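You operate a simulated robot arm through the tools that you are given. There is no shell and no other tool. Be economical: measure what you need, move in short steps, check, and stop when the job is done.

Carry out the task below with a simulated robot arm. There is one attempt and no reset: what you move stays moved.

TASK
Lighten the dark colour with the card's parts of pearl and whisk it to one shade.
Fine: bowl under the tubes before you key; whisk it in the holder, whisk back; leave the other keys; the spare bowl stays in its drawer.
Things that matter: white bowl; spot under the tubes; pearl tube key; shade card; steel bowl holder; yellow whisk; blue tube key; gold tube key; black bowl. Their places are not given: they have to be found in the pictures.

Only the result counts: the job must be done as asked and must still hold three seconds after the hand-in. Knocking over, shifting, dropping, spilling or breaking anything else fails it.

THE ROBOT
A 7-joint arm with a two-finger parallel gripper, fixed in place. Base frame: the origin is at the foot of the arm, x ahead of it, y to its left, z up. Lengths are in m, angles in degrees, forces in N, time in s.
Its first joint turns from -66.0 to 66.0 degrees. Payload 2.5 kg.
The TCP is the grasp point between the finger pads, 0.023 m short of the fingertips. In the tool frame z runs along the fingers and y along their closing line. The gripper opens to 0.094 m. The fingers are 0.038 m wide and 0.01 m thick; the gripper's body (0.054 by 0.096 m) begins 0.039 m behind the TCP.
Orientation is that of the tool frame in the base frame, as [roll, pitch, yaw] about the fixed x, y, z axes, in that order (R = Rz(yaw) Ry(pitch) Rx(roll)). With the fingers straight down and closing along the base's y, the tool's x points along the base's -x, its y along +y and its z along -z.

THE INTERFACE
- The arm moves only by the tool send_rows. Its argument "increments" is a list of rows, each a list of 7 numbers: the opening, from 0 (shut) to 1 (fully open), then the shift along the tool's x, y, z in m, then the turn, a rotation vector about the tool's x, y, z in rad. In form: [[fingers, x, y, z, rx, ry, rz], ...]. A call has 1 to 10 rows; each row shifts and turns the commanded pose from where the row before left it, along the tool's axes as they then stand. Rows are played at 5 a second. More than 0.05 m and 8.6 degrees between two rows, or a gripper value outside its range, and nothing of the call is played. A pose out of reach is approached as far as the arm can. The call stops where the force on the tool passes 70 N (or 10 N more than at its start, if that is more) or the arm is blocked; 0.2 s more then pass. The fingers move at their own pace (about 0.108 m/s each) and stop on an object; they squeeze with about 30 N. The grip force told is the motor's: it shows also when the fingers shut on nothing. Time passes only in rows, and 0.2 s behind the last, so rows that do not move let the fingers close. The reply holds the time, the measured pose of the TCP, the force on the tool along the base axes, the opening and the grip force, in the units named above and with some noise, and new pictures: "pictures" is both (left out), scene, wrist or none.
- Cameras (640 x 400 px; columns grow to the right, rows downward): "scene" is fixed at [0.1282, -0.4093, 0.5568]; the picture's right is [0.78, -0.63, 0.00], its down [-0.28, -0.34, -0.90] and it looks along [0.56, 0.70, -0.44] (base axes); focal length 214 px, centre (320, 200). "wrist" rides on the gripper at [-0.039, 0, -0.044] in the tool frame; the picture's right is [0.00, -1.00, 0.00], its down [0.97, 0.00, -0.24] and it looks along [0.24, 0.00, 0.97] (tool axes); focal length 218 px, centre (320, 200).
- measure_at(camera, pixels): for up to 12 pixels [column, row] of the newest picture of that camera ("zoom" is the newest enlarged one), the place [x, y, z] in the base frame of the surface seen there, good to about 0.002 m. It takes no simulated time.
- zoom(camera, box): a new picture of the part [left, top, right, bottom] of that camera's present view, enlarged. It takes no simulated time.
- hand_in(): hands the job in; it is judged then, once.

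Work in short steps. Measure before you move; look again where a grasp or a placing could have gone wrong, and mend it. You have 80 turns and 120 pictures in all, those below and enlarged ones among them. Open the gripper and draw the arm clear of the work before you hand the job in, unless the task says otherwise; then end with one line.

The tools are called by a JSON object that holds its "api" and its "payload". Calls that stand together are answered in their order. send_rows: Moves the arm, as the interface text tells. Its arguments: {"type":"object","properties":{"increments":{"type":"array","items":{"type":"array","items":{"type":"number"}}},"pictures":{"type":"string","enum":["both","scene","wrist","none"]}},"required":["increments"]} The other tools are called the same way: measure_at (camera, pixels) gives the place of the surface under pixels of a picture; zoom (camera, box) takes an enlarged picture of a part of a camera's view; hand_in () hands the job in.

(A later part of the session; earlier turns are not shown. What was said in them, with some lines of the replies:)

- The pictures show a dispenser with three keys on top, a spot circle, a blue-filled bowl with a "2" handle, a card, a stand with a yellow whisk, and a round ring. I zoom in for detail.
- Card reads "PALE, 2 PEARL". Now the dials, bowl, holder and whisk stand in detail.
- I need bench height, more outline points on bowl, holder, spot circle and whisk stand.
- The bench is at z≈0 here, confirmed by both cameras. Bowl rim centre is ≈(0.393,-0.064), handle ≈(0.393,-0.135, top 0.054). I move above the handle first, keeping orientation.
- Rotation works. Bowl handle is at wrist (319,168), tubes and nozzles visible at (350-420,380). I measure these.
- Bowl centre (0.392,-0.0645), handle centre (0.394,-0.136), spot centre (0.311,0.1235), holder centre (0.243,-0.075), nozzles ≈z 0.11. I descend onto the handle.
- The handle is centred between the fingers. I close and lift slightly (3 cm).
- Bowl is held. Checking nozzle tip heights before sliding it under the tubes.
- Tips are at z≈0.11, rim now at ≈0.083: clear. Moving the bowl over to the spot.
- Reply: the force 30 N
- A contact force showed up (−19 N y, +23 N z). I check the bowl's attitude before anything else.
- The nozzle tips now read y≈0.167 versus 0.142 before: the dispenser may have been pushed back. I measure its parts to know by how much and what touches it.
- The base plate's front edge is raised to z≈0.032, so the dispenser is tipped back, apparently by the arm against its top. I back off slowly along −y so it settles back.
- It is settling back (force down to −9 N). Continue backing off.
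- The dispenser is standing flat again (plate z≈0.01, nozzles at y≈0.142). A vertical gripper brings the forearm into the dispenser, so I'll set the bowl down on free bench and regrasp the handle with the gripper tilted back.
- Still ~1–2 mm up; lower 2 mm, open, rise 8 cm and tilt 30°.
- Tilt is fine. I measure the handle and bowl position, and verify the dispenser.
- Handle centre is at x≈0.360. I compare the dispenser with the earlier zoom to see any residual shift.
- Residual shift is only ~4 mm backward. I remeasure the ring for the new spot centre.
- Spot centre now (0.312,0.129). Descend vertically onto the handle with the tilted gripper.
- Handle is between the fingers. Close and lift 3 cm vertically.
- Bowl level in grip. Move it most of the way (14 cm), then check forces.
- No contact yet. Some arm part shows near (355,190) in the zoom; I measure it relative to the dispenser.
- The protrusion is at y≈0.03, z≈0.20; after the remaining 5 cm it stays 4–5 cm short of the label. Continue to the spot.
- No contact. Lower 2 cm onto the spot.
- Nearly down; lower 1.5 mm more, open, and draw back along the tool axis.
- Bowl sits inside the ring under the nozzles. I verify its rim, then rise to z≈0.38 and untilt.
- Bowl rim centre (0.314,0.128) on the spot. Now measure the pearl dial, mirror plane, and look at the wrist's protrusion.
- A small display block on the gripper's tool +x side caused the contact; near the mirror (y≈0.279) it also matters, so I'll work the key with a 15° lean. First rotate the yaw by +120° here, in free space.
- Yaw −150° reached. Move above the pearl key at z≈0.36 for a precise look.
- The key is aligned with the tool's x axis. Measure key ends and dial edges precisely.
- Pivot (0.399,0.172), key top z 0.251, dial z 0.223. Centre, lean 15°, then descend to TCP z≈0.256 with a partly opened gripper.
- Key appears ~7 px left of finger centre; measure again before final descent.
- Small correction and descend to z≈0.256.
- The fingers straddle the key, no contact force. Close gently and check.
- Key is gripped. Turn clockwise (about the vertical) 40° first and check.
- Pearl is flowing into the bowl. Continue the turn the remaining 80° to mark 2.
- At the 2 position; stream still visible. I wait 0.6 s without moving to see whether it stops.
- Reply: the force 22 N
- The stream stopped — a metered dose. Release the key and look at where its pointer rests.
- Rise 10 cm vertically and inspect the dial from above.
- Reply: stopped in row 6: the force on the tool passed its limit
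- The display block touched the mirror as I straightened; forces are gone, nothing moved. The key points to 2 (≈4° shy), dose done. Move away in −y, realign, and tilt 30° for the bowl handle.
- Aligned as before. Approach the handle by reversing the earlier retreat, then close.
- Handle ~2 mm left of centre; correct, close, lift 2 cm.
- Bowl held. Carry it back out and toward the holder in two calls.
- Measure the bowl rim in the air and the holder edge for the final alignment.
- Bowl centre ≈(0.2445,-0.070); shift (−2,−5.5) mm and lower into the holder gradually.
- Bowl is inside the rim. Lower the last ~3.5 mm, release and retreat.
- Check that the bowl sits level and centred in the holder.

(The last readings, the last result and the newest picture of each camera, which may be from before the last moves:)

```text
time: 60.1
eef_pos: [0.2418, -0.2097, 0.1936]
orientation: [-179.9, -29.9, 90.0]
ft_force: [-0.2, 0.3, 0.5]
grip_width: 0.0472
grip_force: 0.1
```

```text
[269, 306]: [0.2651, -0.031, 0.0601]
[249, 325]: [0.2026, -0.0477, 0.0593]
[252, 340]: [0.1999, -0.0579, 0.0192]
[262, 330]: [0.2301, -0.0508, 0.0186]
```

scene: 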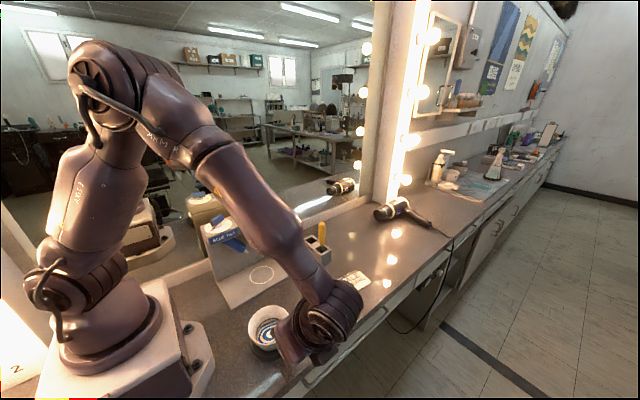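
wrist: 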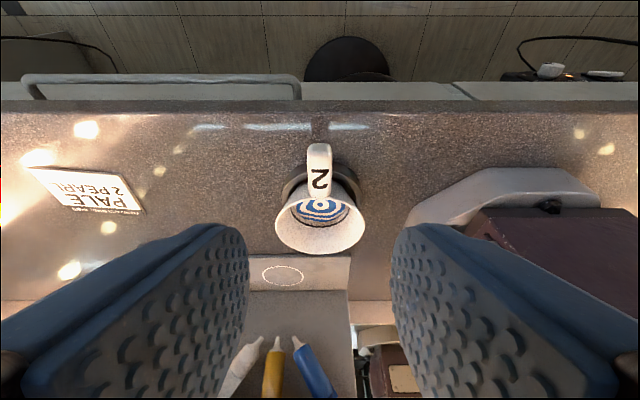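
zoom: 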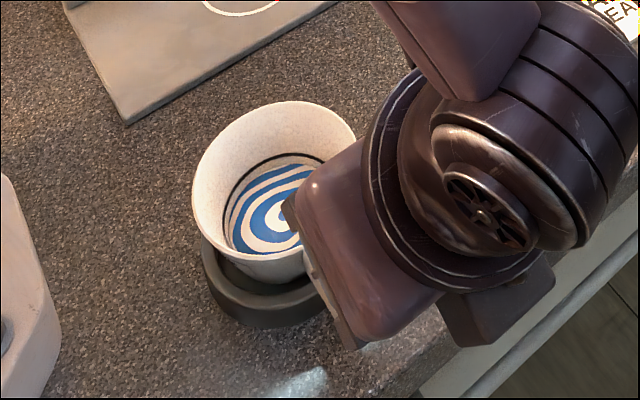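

Bowl sits level, centre (0.243,-0.0735). Now rise, straighten, and go above the whisk at ≈(0.523,0.070).

{"api": "send_rows", "payload": {"increments": [[0.5, 0.02, 0, -0.0346, 0, 0, 0], [0.5, 0.02, 0, -0.0346, 0, 0, 0], [0.5, 0.015, 0, -0.026, 0, 0, 0], [0.5, 0, 0, 0, 0, -0.131, 0], [0.5, 0, 0, 0, 0, -0.131, 0], [0.5, 0, 0, 0, 0, -0.131, 0], [0.5, 0, 0, 0, 0, -0.131, 0]], "pictures": "none"}}

{"api": "send_rows", "payload": {"increments": [[0.5, 0.035, 0.035, 0, 0, 0, 0], [0.5, 0.035, 0.035, 0, 0, 0, 0], [0.5, 0.035, 0.035, 0, 0, 0, 0], [0.5, 0.035, 0.035, 0, 0, 0, 0], [0.5, 0.035, 0.035, 0, 0, 0, 0], [0.5, 0.035, 0.035, 0, 0, 0, 0], [0.5, 0.035, 0.035, 0, 0, 0, 0], [0.5, 0.035, 0.035, 0, 0, 0, 0], [0.5, 0, 0, 0, 0, 0, 0]], "pictures": "both"}}

```text
time: 61.7
eef_pos: [0.2425, -0.2075, 0.3043]
orientation: [179.9, 0.3, 90.1]
ft_force: [-0.1, -0.2, -0.4]
grip_width: 0.0469
grip_force: 0.0
```

```text
time: 63.7
eef_pos: [0.5192, 0.0709, 0.3045]
orientation: [-180.0, 0.3, 90.0]
ft_force: [0.2, -0.2, -0.7]
grip_width: 0.0471
grip_force: 0.1
```

scene: 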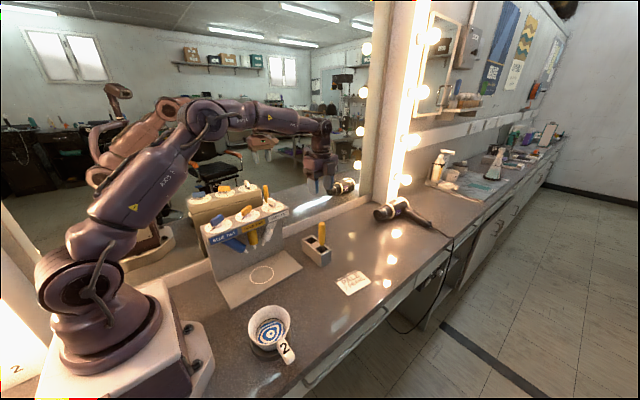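
wrist: 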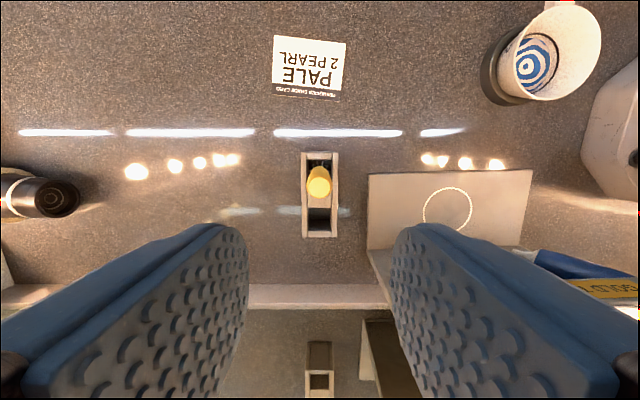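

{"api": "zoom", "payload": {"camera": "wrist", "box": [285, 140, 355, 250]}}

{"api": "measure_at", "payload": {"camera": "wrist", "pixels": [[319, 190], [308, 188], [330, 188], [319, 199], [319, 172], [303, 195], [337, 195], [320, 153], [320, 236], [320, 160], [320, 204]]}}

```text
3.64 times, centred on (320, 195) of wrist
```

zoom: 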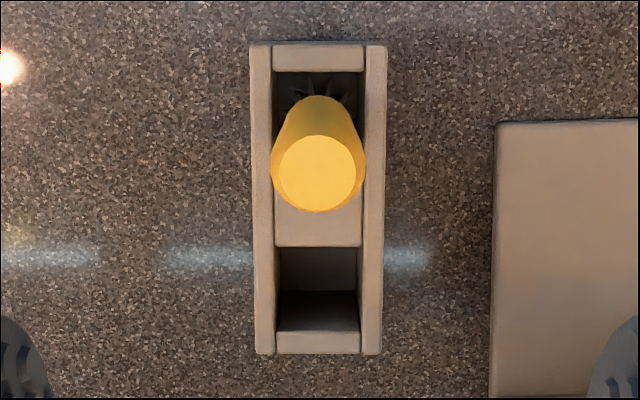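

```text
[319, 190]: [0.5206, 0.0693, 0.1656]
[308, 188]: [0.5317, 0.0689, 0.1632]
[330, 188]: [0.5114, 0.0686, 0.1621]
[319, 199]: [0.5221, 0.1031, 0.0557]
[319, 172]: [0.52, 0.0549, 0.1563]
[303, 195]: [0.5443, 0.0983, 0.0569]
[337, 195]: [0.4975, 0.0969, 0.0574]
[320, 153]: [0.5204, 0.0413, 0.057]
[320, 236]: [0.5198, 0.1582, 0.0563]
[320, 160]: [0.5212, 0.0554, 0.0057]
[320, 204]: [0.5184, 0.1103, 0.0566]
```

Whisk axis ≈(0.521,0.067), top z 0.166. Descend to TCP z 0.135 with fingers either side along x.

{"api": "send_rows", "payload": {"increments": [[0.6, -0.004, 0.0015, 0.04, 0, 0, 0], [0.6, 0, 0, 0.04, 0, 0, 0], [0.6, 0, 0, 0.04, 0, 0, 0], [0.6, 0, 0, 0.03, 0, 0, 0], [0.6, 0, 0, 0.0195, 0, 0, 0], [0.6, 0, 0, 0, 0, 0, 0]], "pictures": "wrist"}}

```text
time: 65.1
eef_pos: [0.5227, 0.0683, 0.1323]
orientation: [179.9, 0.2, 90.0]
ft_force: [-0.7, -0.2, 0.4]
grip_width: 0.0564
grip_force: 0.0
```

wrist: 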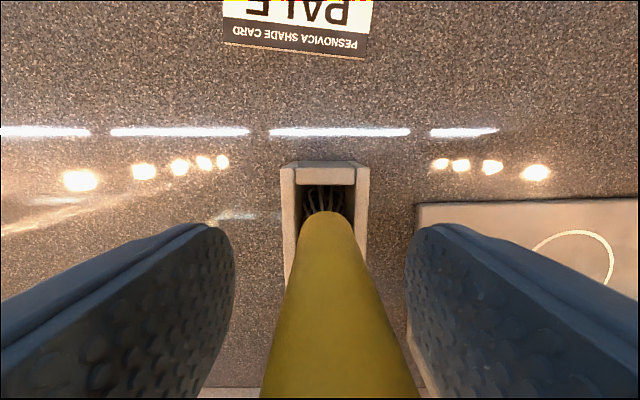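

Whisk is centred. Close and lift 13 cm straight up.

{"api": "send_rows", "payload": {"increments": [[0.3, 0, 0, 0, 0, 0, 0], [0, 0, 0, 0, 0, 0, 0], [0, 0, 0, 0, 0, 0, 0], [0, 0, 0, 0, 0, 0, 0], [0, 0, 0, -0.02, 0, 0, 0], [0, 0, 0, -0.03, 0, 0, 0], [0, 0, 0, -0.04, 0, 0, 0], [0, 0, 0, -0.04, 0, 0, 0], [0, 0, 0, 0, 0, 0, 0]], "pictures": "scene"}}

{"api": "zoom", "payload": {"camera": "scene", "box": [280, 130, 370, 290]}}

```text
time: 67.1
eef_pos: [0.522, 0.0697, 0.2649]
orientation: [-180.0, 0.1, 90.1]
ft_force: [0.3, 0.8, -0.8]
grip_width: 0.0225
grip_force: 30.3
```

scene: 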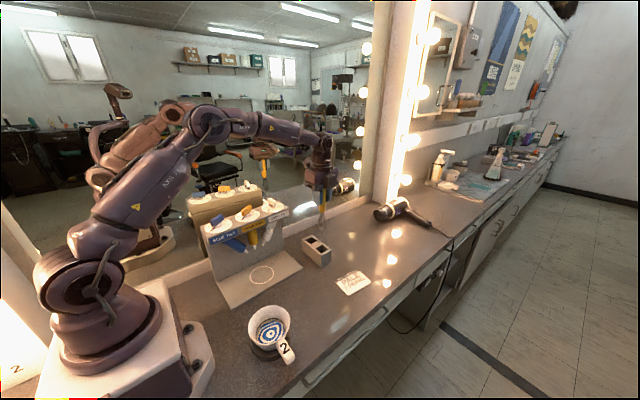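

```text
2.50 times, centred on (325, 210) of scene
```

zoom: 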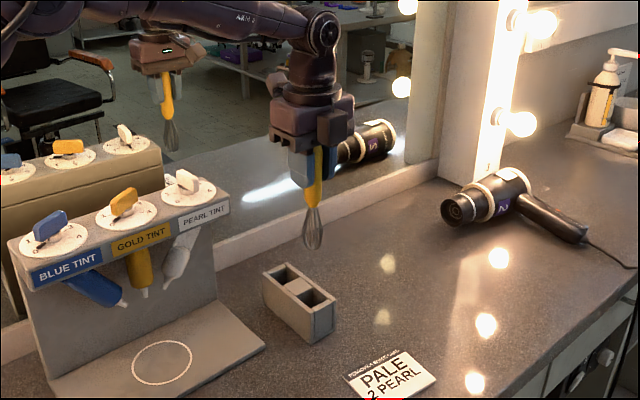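

Whisk lifted. Measure its tip and width relative to the TCP.

{"api": "measure_at", "payload": {"camera": "zoom", "pixels": [[313, 247], [313, 240], [304, 232], [322, 232], [313, 205], [316, 190], [314, 200], [312, 244]]}}

```text
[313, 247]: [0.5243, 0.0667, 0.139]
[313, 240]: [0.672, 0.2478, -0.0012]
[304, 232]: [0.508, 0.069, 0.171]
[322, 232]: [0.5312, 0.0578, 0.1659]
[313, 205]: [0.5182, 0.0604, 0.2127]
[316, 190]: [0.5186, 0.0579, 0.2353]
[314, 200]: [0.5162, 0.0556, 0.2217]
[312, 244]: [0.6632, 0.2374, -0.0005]
```

Tip is 0.128 below the TCP, whisk radius ≈13 mm. Carry it over the bowl centre at the same height.

{"api": "send_rows", "payload": {"increments": [[0, -0.0175, -0.0351, 0, 0, 0, 0], [0, -0.0175, -0.0351, 0, 0, 0, 0], [0, -0.0175, -0.0351, 0, 0, 0, 0], [0, -0.0175, -0.0351, 0, 0, 0, 0], [0, -0.0175, -0.0351, 0, 0, 0, 0], [0, -0.0175, -0.0351, 0, 0, 0, 0], [0, -0.0175, -0.0351, 0, 0, 0, 0], [0, -0.0175, -0.0351, 0, 0, 0, 0], [0, 0, 0, 0, 0, 0, 0]], "pictures": "none"}}

{"api": "send_rows", "payload": {"increments": [[0, 0, 0, 0.03, 0, 0, 0], [0, 0, 0, 0.03, 0, 0, 0], [0, 0, 0, 0, 0, 0, 0]], "pictures": "scene"}}

{"api": "zoom", "payload": {"camera": "scene", "box": [220, 260, 320, 380]}}

```text
time: 69.1
eef_pos: [0.2428, -0.0723, 0.2637]
orientation: [180.0, 0.1, 90.0]
ft_force: [-0.5, 0.2, -0.5]
grip_width: 0.0224
grip_force: 29.7
```

```text
time: 69.9
eef_pos: [0.2439, -0.0721, 0.204]
orientation: [-180.0, 0.1, 90.1]
ft_force: [0.2, 1.5, -1.0]
grip_width: 0.0226
grip_force: 30.2
```

scene: 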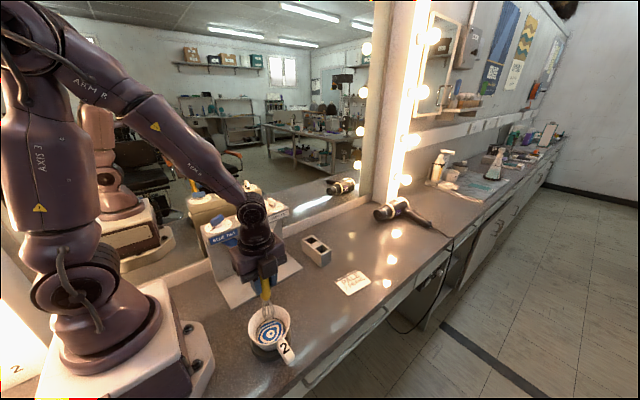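

```text
3.33 times, centred on (270, 320) of scene
```

zoom: 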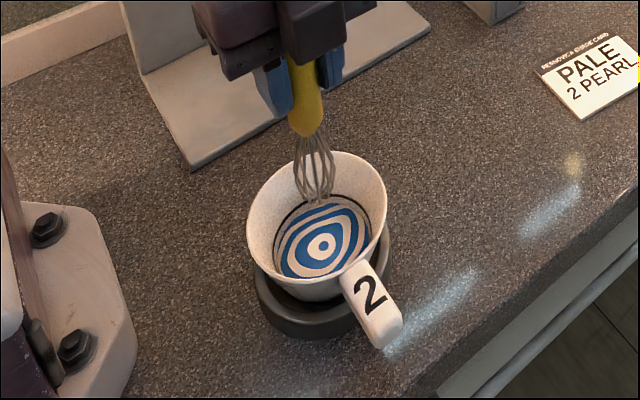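

Whisk is centred above the bowl. Lower it ~6 cm so the wires reach into the colour (tip z≈0.014).

{"api": "send_rows", "payload": {"increments": [[0, 0.001, -0.002, 0.02, 0, 0, 0], [0, 0, 0, 0.02, 0, 0, 0], [0, 0, 0, 0.01, 0, 0, 0], [0, 0, 0, 0.007, 0, 0, 0], [0, 0, 0, 0.005, 0, 0, 0], [0, 0, 0, 0, 0, 0, 0]], "pictures": "none"}}

```text
time: 71.3
eef_pos: [0.2416, -0.0716, 0.1414]
orientation: [180.0, 0.2, 90.1]
ft_force: [-0.4, -0.1, 0.0]
grip_width: 0.0224
grip_force: 29.8
```

No contact with the floor. Stir: one circle of 12 mm radius, check force.

{"api": "send_rows", "payload": {"increments": [[0, 0.012, 0, 0, 0, 0, 0], [0, -0.0035, 0.0085, 0, 0, 0, 0], [0, -0.0085, 0.0035, 0, 0, 0, 0], [0, -0.0085, -0.0035, 0, 0, 0, 0], [0, -0.0035, -0.0085, 0, 0, 0, 0], [0, 0.0035, -0.0085, 0, 0, 0, 0], [0, 0.0085, -0.0035, 0, 0, 0, 0], [0, 0.0085, 0.0035, 0, 0, 0, 0], [0, 0.0035, 0.0085, 0, 0, 0, 0]], "pictures": "none"}}

{"api": "zoom", "payload": {"camera": "scene", "box": [220, 260, 320, 380]}}

```text
time: 73.3
eef_pos: [0.2397, -0.0595, 0.1419]
orientation: [179.9, 0.2, 90.0]
ft_force: [0.0, 0.4, -0.6]
grip_width: 0.0225
grip_force: 30.2
```

```text
3.33 times, centred on (270, 320) of scene
```

zoom: 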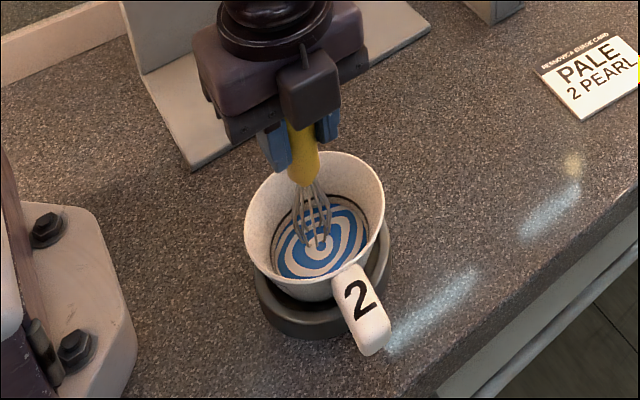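

The bowl turned slightly in the holder, so the radius may be a little large. Shrink to 9 mm, go 2 mm deeper and stir more.

{"api": "send_rows", "payload": {"increments": [[0, -0.003, 0, 0.002, 0, 0, 0], [0, -0.0026, 0.0064, 0, 0, 0, 0], [0, -0.0064, 0.0026, 0, 0, 0, 0], [0, -0.0064, -0.0026, 0, 0, 0, 0], [0, -0.0026, -0.0064, 0, 0, 0, 0], [0, 0.0026, -0.0064, 0, 0, 0, 0], [0, 0.0064, -0.0026, 0, 0, 0, 0], [0, 0.0064, 0.0026, 0, 0, 0, 0], [0, 0.0026, 0.0064, 0, 0, 0, 0]], "pictures": "none"}}

{"api": "send_rows", "payload": {"increments": [[0, -0.0026, 0.0064, 0, 0, 0, 0], [0, -0.0064, 0.0026, 0, 0, 0, 0], [0, -0.0064, -0.0026, 0, 0, 0, 0], [0, -0.0026, -0.0064, 0, 0, 0, 0], [0, 0.0026, -0.0064, 0, 0, 0, 0], [0, 0.0064, -0.0026, 0, 0, 0, 0], [0, 0.0064, 0.0026, 0, 0, 0, 0], [0, 0.0026, 0.0064, 0, 0, 0, 0]], "pictures": "none"}}

{"api": "zoom", "payload": {"camera": "scene", "box": [240, 290, 300, 370]}}

```text
time: 75.3
eef_pos: [0.2408, -0.0623, 0.1395]
orientation: [-179.9, 0.3, 90.0]
ft_force: [-0.2, -0.5, -0.2]
grip_width: 0.0224
grip_force: 30.1
```

```text
time: 77.1
eef_pos: [0.2415, -0.0621, 0.1401]
orientation: [-179.9, 0.2, 90.1]
ft_force: [0.5, -0.4, -0.8]
grip_width: 0.0225
grip_force: 30.1
```

```text
5.00 times, centred on (270, 330) of scene
```

zoom: 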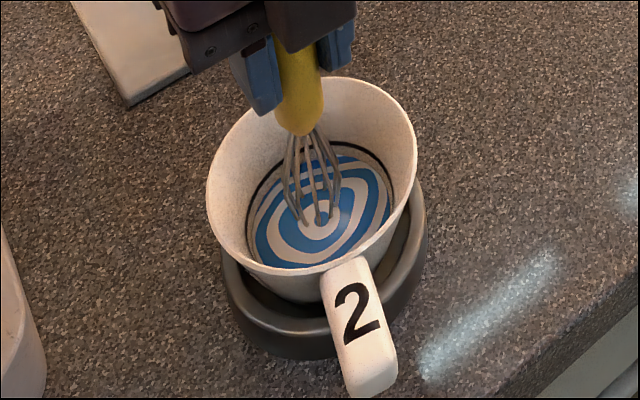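

Blue is lightening slightly. The tip seems near the ring centre though it should be offset +y; measure bowl rim and whisk now.

{"api": "measure_at", "payload": {"camera": "zoom", "pixels": [[208, 190], [416, 160], [350, 82], [240, 125], [290, 190], [325, 185], [304, 215], [330, 215], [352, 215], [345, 272]]}}

```text
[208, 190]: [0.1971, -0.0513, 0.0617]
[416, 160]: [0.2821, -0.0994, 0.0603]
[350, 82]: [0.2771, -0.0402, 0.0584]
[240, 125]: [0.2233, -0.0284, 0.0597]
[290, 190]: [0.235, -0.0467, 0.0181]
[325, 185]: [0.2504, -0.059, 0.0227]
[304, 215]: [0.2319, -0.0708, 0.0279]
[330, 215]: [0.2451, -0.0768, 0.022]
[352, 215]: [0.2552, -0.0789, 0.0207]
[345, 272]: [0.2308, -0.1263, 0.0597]
```

The whisk leans slightly, so my circle was ~8 mm off centre toward −y. Shift +8 mm and continue stirring, several circles.

{"api": "send_rows", "payload": {"increments": [[0, 0.009, 0, 0, 0, 0, 0], [0, -0.0029, 0.0071, 0, 0, 0, 0], [0, -0.0071, 0.0029, 0, 0, 0, 0], [0, -0.0071, -0.0029, 0, 0, 0, 0], [0, -0.0029, -0.0071, 0, 0, 0, 0], [0, 0.0029, -0.0071, 0, 0, 0, 0], [0, 0.0071, -0.0029, 0, 0, 0, 0], [0, 0.0071, 0.0029, 0, 0, 0, 0], [0, 0.0029, 0.0071, 0, 0, 0, 0]], "pictures": "none"}}

{"api": "send_rows", "payload": {"increments": [[0, -0.0029, 0.0071, 0, 0, 0, 0], [0, -0.0071, 0.0029, 0, 0, 0, 0], [0, -0.0071, -0.0029, 0, 0, 0, 0], [0, -0.0029, -0.0071, 0, 0, 0, 0], [0, 0.0029, -0.0071, 0, 0, 0, 0], [0, 0.0071, -0.0029, 0, 0, 0, 0], [0, 0.0071, 0.0029, 0, 0, 0, 0], [0, 0.0029, 0.0071, 0, 0, 0, 0]], "pictures": "none"}}

{"api": "send_rows", "payload": {"increments": [[0, -0.0029, 0.0071, 0, 0, 0, 0], [0, -0.0071, 0.0029, 0, 0, 0, 0], [0, -0.0071, -0.0029, 0, 0, 0, 0], [0, -0.0029, -0.0071, 0, 0, 0, 0], [0, 0.0029, -0.0071, 0, 0, 0, 0], [0, 0.0071, -0.0029, 0, 0, 0, 0], [0, 0.0071, 0.0029, 0, 0, 0, 0], [0, 0.0029, 0.0071, 0, 0, 0, 0]], "pictures": "none"}}

{"api": "zoom", "payload": {"camera": "scene", "box": [240, 290, 300, 370]}}

```text
time: 79.1
eef_pos: [0.2403, -0.0537, 0.14]
orientation: [-180.0, 0.2, 90.0]
ft_force: [1.7, 0.2, -0.2]
grip_width: 0.0225
grip_force: 30.1
```

```text
time: 80.9
eef_pos: [0.2396, -0.0527, 0.1397]
orientation: [179.9, 0.1, 90.1]
ft_force: [-0.1, 0.3, -0.1]
grip_width: 0.0224
grip_force: 30.5
```

```text
time: 82.7
eef_pos: [0.2404, -0.0532, 0.1403]
orientation: [-180.0, 0.2, 90.0]
ft_force: [-0.2, -0.5, -0.2]
grip_width: 0.0223
grip_force: 30.0
```

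```text
5.00 times, centred on (270, 330) of scene
```

zoom: 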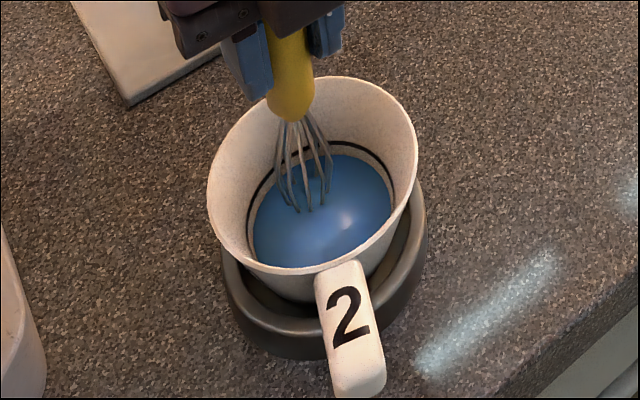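

The contents are one uniform lighter shade. One more circle for safety, re-centre and lift the whisk out.

{"api": "send_rows", "payload": {"increments": [[0, -0.0029, 0.0071, 0, 0, 0, 0], [0, -0.0071, 0.0029, 0, 0, 0, 0], [0, -0.0071, -0.0029, 0, 0, 0, 0], [0, -0.0029, -0.0071, 0, 0, 0, 0], [0, 0.0029, -0.0071, 0, 0, 0, 0], [0, 0.0071, -0.0029, 0, 0, 0, 0], [0, 0.0071, 0.0029, 0, 0, 0, 0], [0, 0.0029, 0.0071, 0, 0, 0, 0], [0, -0.01, 0, 0, 0, 0, 0]], "pictures": "none"}}

{"api": "send_rows", "payload": {"increments": [[0, 0, 0, -0.015, 0, 0, 0], [0, 0, 0, -0.015, 0, 0, 0], [0, 0, 0, -0.015, 0, 0, 0], [0, 0, 0, -0.03, 0, 0, 0], [0, 0, 0, -0.03, 0, 0, 0], [0, 0, 0, -0.02, 0, 0, 0], [0, 0, 0, 0, 0, 0, 0], [0, 0, 0, 0, 0, 0, 0]], "pictures": "scene"}}

{"api": "zoom", "payload": {"camera": "scene", "box": [220, 230, 320, 370]}}

```text
time: 84.7
eef_pos: [0.2406, -0.0647, 0.1397]
orientation: [-180.0, 0.2, 90.0]
ft_force: [0.0, -0.9, -0.3]
grip_width: 0.0224
grip_force: 30.2
```

```text
time: 86.5
eef_pos: [0.2394, -0.0635, 0.2635]
orientation: [180.0, 0.2, 90.1]
ft_force: [0.5, 0.2, -0.5]
grip_width: 0.0226
grip_force: 30.2
```

scene: 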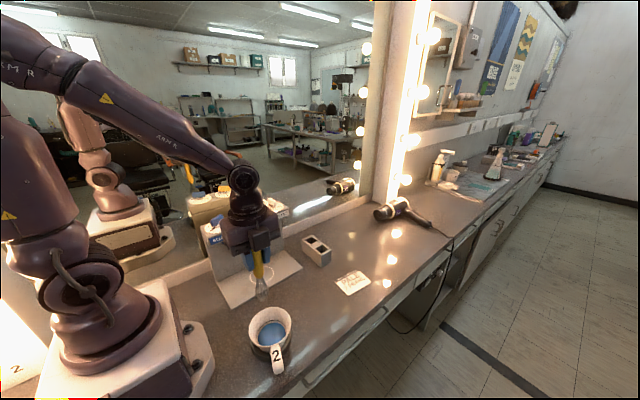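

```text
2.86 times, centred on (270, 300) of scene
```

zoom: 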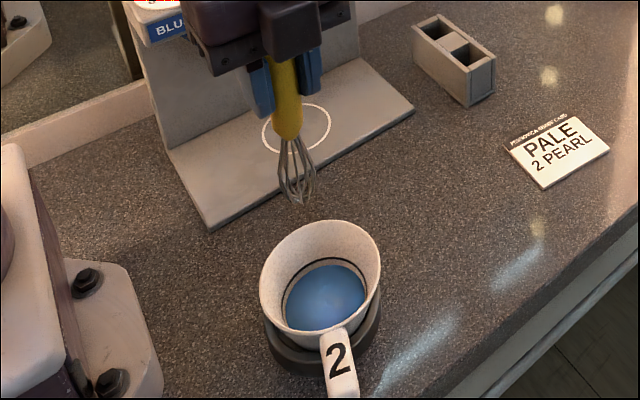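

Uniform colour confirmed. Measure the whisk tip and handle now to know its lean, and the stand's slot.

{"api": "measure_at", "payload": {"camera": "zoom", "pixels": [[299, 202], [299, 200], [302, 203], [281, 185], [315, 180], [288, 135], [286, 80], [290, 120], [472, 47], [455, 58], [492, 62], [440, 24]]}}

```text
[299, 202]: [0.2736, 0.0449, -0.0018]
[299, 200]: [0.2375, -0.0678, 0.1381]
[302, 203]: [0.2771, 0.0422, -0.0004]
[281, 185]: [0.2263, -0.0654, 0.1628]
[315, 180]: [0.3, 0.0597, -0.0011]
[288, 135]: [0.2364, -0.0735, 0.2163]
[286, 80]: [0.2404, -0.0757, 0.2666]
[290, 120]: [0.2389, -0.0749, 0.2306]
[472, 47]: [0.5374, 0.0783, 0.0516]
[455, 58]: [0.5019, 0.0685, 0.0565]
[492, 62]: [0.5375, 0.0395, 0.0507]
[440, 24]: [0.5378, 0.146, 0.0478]
```

Whisk is near vertical as when taken. Carry it back above the stand to TCP (0.522,0.069).

{"api": "send_rows", "payload": {"increments": [[0, 0.0166, 0.0353, 0, 0, 0, 0], [0, 0.0166, 0.0353, 0, 0, 0, 0], [0, 0.0166, 0.0353, 0, 0, 0, 0], [0, 0.0166, 0.0353, 0, 0, 0, 0], [0, 0.0166, 0.0353, 0, 0, 0, 0], [0, 0.0166, 0.0353, 0, 0, 0, 0], [0, 0.0166, 0.0353, 0, 0, 0, 0], [0, 0.0166, 0.0353, 0, 0, 0, 0], [0, 0, 0, 0, 0, 0, 0]], "pictures": "none"}}

{"api": "send_rows", "payload": {"increments": [[0, 0, 0, 0.03, 0, 0, 0], [0, 0, 0, 0.026, 0, 0, 0], [0, 0, 0, 0, 0, 0, 0]], "pictures": "scene"}}

{"api": "zoom", "payload": {"camera": "scene", "box": [285, 185, 355, 275]}}

```text
time: 88.5
eef_pos: [0.5233, 0.0709, 0.2636]
orientation: [180.0, 0.2, 90.0]
ft_force: [0.3, 0.5, -0.8]
grip_width: 0.0225
grip_force: 30.1
```

```text
time: 89.3
eef_pos: [0.5227, 0.071, 0.2084]
orientation: [-180.0, 0.1, 90.1]
ft_force: [0.3, 0.0, 0.3]
grip_width: 0.0225
grip_force: 29.6
```

scene: 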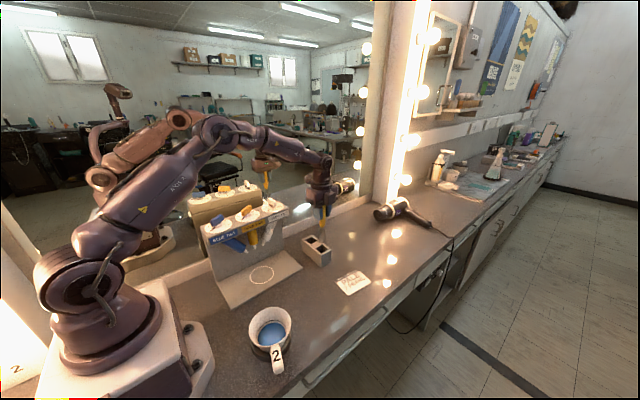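

```text
4.44 times, centred on (320, 230) of scene
```

zoom: 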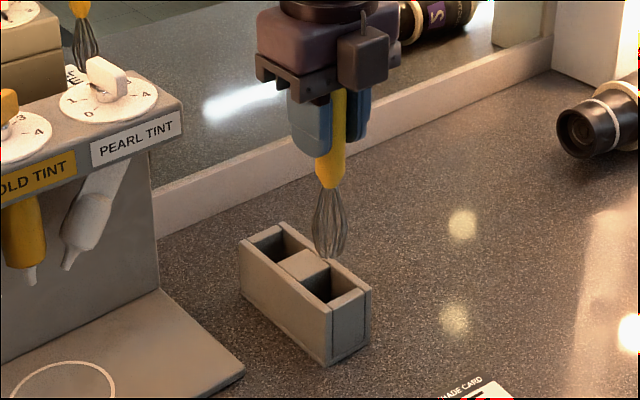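

Measure the near slot's top edges and the whisk tip before inserting.

{"api": "measure_at", "payload": {"camera": "zoom", "pixels": [[329, 257], [329, 254], [332, 258], [300, 287], [328, 266], [359, 291], [333, 301], [347, 278], [318, 296], [345, 297], [313, 272], [312, 225]]}}

```text
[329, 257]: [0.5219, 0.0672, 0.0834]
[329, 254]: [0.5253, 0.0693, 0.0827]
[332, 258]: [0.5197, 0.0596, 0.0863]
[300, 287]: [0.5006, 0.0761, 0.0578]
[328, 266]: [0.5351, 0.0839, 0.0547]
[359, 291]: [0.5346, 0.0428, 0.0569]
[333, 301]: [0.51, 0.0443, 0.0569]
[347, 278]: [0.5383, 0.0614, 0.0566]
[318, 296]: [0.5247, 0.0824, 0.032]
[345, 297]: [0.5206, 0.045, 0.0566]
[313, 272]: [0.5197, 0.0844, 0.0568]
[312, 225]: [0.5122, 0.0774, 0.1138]
```

Tip ≈(0.522,0.067), slot centre ≈(0.520,0.063). Shift (−1.5,−4) mm and lower 4 cm into the slot, checking force.

{"api": "send_rows", "payload": {"increments": [[0, -0.004, -0.0015, 0, 0, 0, 0], [0, 0, 0, 0.015, 0, 0, 0], [0, 0, 0, 0.01, 0, 0, 0], [0, 0, 0, 0.01, 0, 0, 0], [0, 0, 0, 0.008, 0, 0, 0], [0, 0, 0, 0, 0, 0, 0]], "pictures": "none"}}

{"api": "zoom", "payload": {"camera": "scene", "box": [285, 185, 355, 275]}}

```text
time: 90.7
eef_pos: [0.5217, 0.0664, 0.165]
orientation: [180.0, 0.2, 90.0]
ft_force: [-0.5, 0.2, -0.4]
grip_width: 0.0221
grip_force: 29.7
```

```text
4.44 times, centred on (320, 230) of scene
```

zoom: 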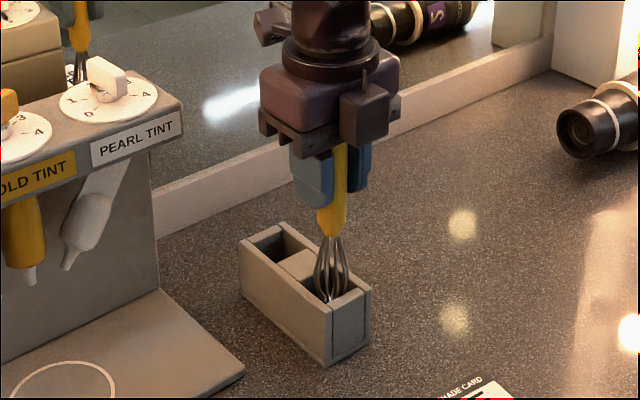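

The whisk is inside the slot without force. Lower the last 3 cm, then release and rise.

{"api": "send_rows", "payload": {"increments": [[0, 0, 0, 0.01, 0, 0, 0], [0, 0, 0, 0.01, 0, 0, 0], [0, 0, 0, 0.006, 0, 0, 0], [0, 0, 0, 0.004, 0, 0, 0], [0, 0, 0, 0, 0, 0, 0]], "pictures": "none"}}

```text
time: 91.9
eef_pos: [0.5211, 0.0666, 0.135]
orientation: [180.0, 0.2, 90.1]
ft_force: [-0.5, -0.4, -0.5]
grip_width: 0.0223
grip_force: 29.9
```

Same height as at the grasp, no load. Lower 1 mm, release, and rise.

{"api": "send_rows", "payload": {"increments": [[0, 0, 0, 0.001, 0, 0, 0], [0.5, 0, 0, 0, 0, 0, 0], [0.5, 0, 0, 0, 0, 0, 0], [0.5, 0, 0, 0, 0, 0, 0], [0.5, 0, 0, -0.02, 0, 0, 0], [0.5, 0, 0, -0.04, 0, 0, 0], [0.5, 0, 0, -0.045, 0, 0, 0], [0.5, 0, 0, -0.045, 0, 0, 0], [0.5, -0.04, -0.02, 0, 0, 0, 0], [0.5, -0.04, -0.02, 0, 0, 0, 0]], "pictures": "both"}}

{"api": "zoom", "payload": {"camera": "scene", "box": [190, 170, 370, 370]}}

```text
time: 94.1
eef_pos: [0.4821, -0.0148, 0.2839]
orientation: [180.0, 0.3, 90.1]
ft_force: [0.5, 0.5, -0.1]
grip_width: 0.0473
grip_force: 0.0
```

scene: 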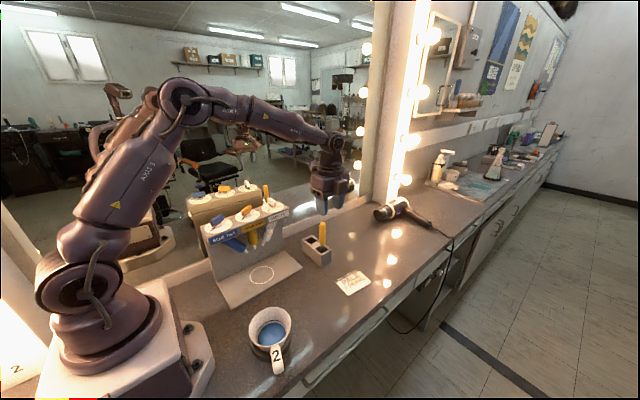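
wrist: 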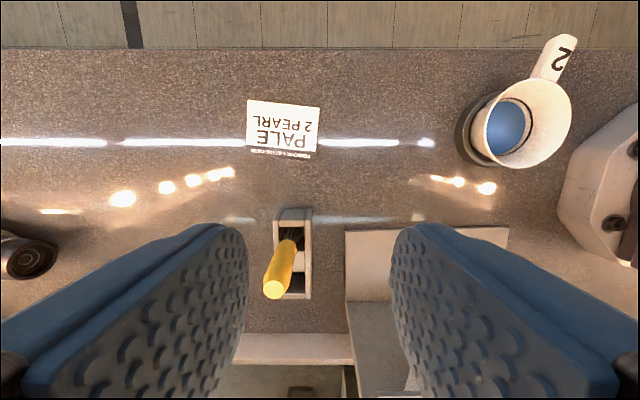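

```text
2.00 times, centred on (280, 270) of scene
```

zoom: 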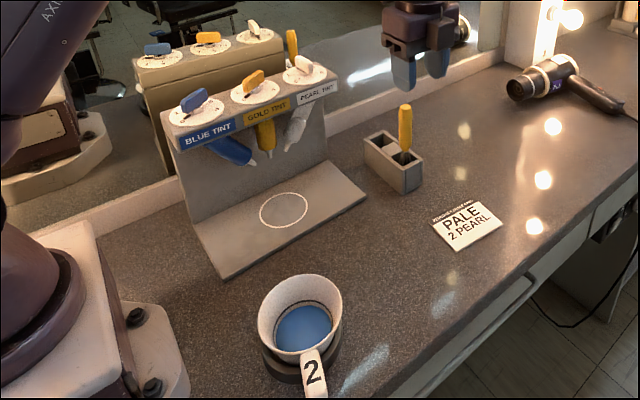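

All placed. I inspect the bowl closely for colour and the level versus the black line.

{"api": "zoom", "payload": {"camera": "wrist", "box": [450, 60, 590, 180]}}

{"api": "zoom", "payload": {"camera": "scene", "box": [245, 300, 300, 355]}}

{"api": "measure_at", "payload": {"camera": "wrist", "pixels": [[508, 128], [505, 110]]}}

```text
3.33 times, centred on (520, 120) of wrist
```

zoom: 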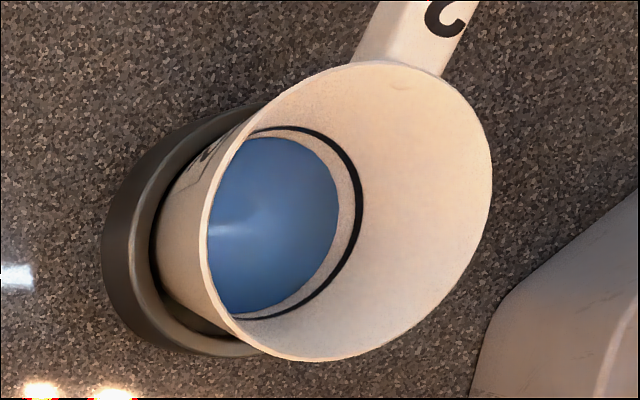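

```text
7.27 times, centred on (272, 328) of scene
```

zoom: 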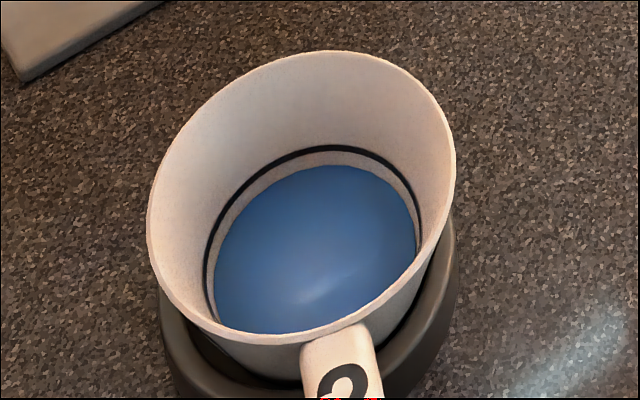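

```text
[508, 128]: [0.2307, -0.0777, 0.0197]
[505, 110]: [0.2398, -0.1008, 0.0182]
```

Level is slightly under the line. Measure the line height and surface height accurately.

{"api": "measure_at", "payload": {"camera": "zoom", "pixels": [[330, 149], [280, 155], [400, 175], [208, 260], [419, 215], [310, 250], [340, 200], [270, 230], [250, 280], [330, 300], [380, 220]]}}

{"api": "zoom", "payload": {"camera": "scene", "box": [260, 190, 300, 220]}}

```text
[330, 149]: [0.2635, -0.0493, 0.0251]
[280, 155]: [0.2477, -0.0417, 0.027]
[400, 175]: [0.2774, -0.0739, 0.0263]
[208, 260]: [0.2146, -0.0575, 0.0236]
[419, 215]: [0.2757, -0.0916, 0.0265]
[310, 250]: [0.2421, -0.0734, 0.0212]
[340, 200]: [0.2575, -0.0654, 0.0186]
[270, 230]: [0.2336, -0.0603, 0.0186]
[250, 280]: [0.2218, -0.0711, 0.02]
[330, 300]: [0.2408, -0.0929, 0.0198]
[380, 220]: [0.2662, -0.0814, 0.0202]
```

```text
13.33 times, centred on (280, 205) of scene
```

zoom: 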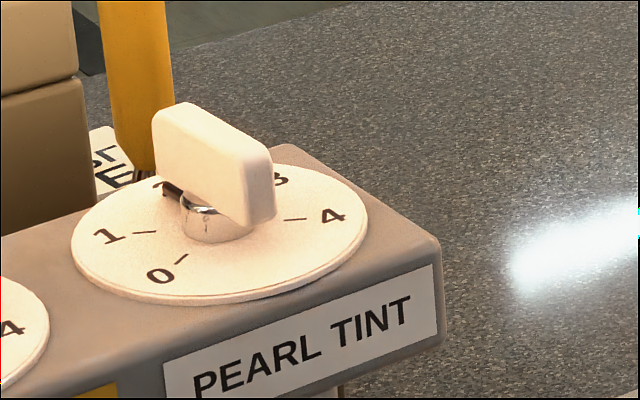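

Line z≈0.026, surface rose ≈5 mm, and the flow started before mark 1 and ended at mark 2, all consistent with two parts. Open fully and draw the arm up and clear.

{"api": "send_rows", "payload": {"increments": [[1, 0, -0.02, -0.04, 0, 0, 0], [1, 0, -0.02, -0.04, 0, 0, 0], [1, 0, -0.02, -0.04, 0, 0, 0], [1, 0, -0.02, -0.04, 0, 0, 0], [1, 0, 0, 0, 0, 0, 0], [1, 0, 0, 0, 0, 0, 0]], "pictures": "scene"}}

```text
time: 95.5
eef_pos: [0.4008, -0.0139, 0.4453]
orientation: [180.0, 0.2, 90.1]
ft_force: [-0.4, -0.2, 0.6]
grip_width: 0.0941
grip_force: 0.0
```

scene: 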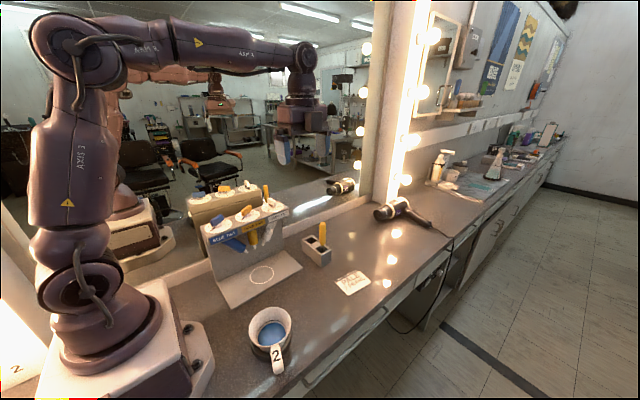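

The bowl is in the holder, the whisk is back in its stand, and the arm is clear with the gripper open. Handing in.

{"api": "hand_in", "payload": {}}

```text
The job is handed in.
```

I turned the pearl key to 2 with the bowl under the tubes and whisked the colour to one even shade in the steel holder. The whisk is back in its stand, and the other keys and the spare bowl weren't touched. One mishap: on my first try at placing the bowl, the gripper tipped the tube stand back. It settled flat again, but about 5 mm from where it started. Also, the key rests about 4° short of the 2 mark, and I judged the two-part dose from the flow and the rise in level.
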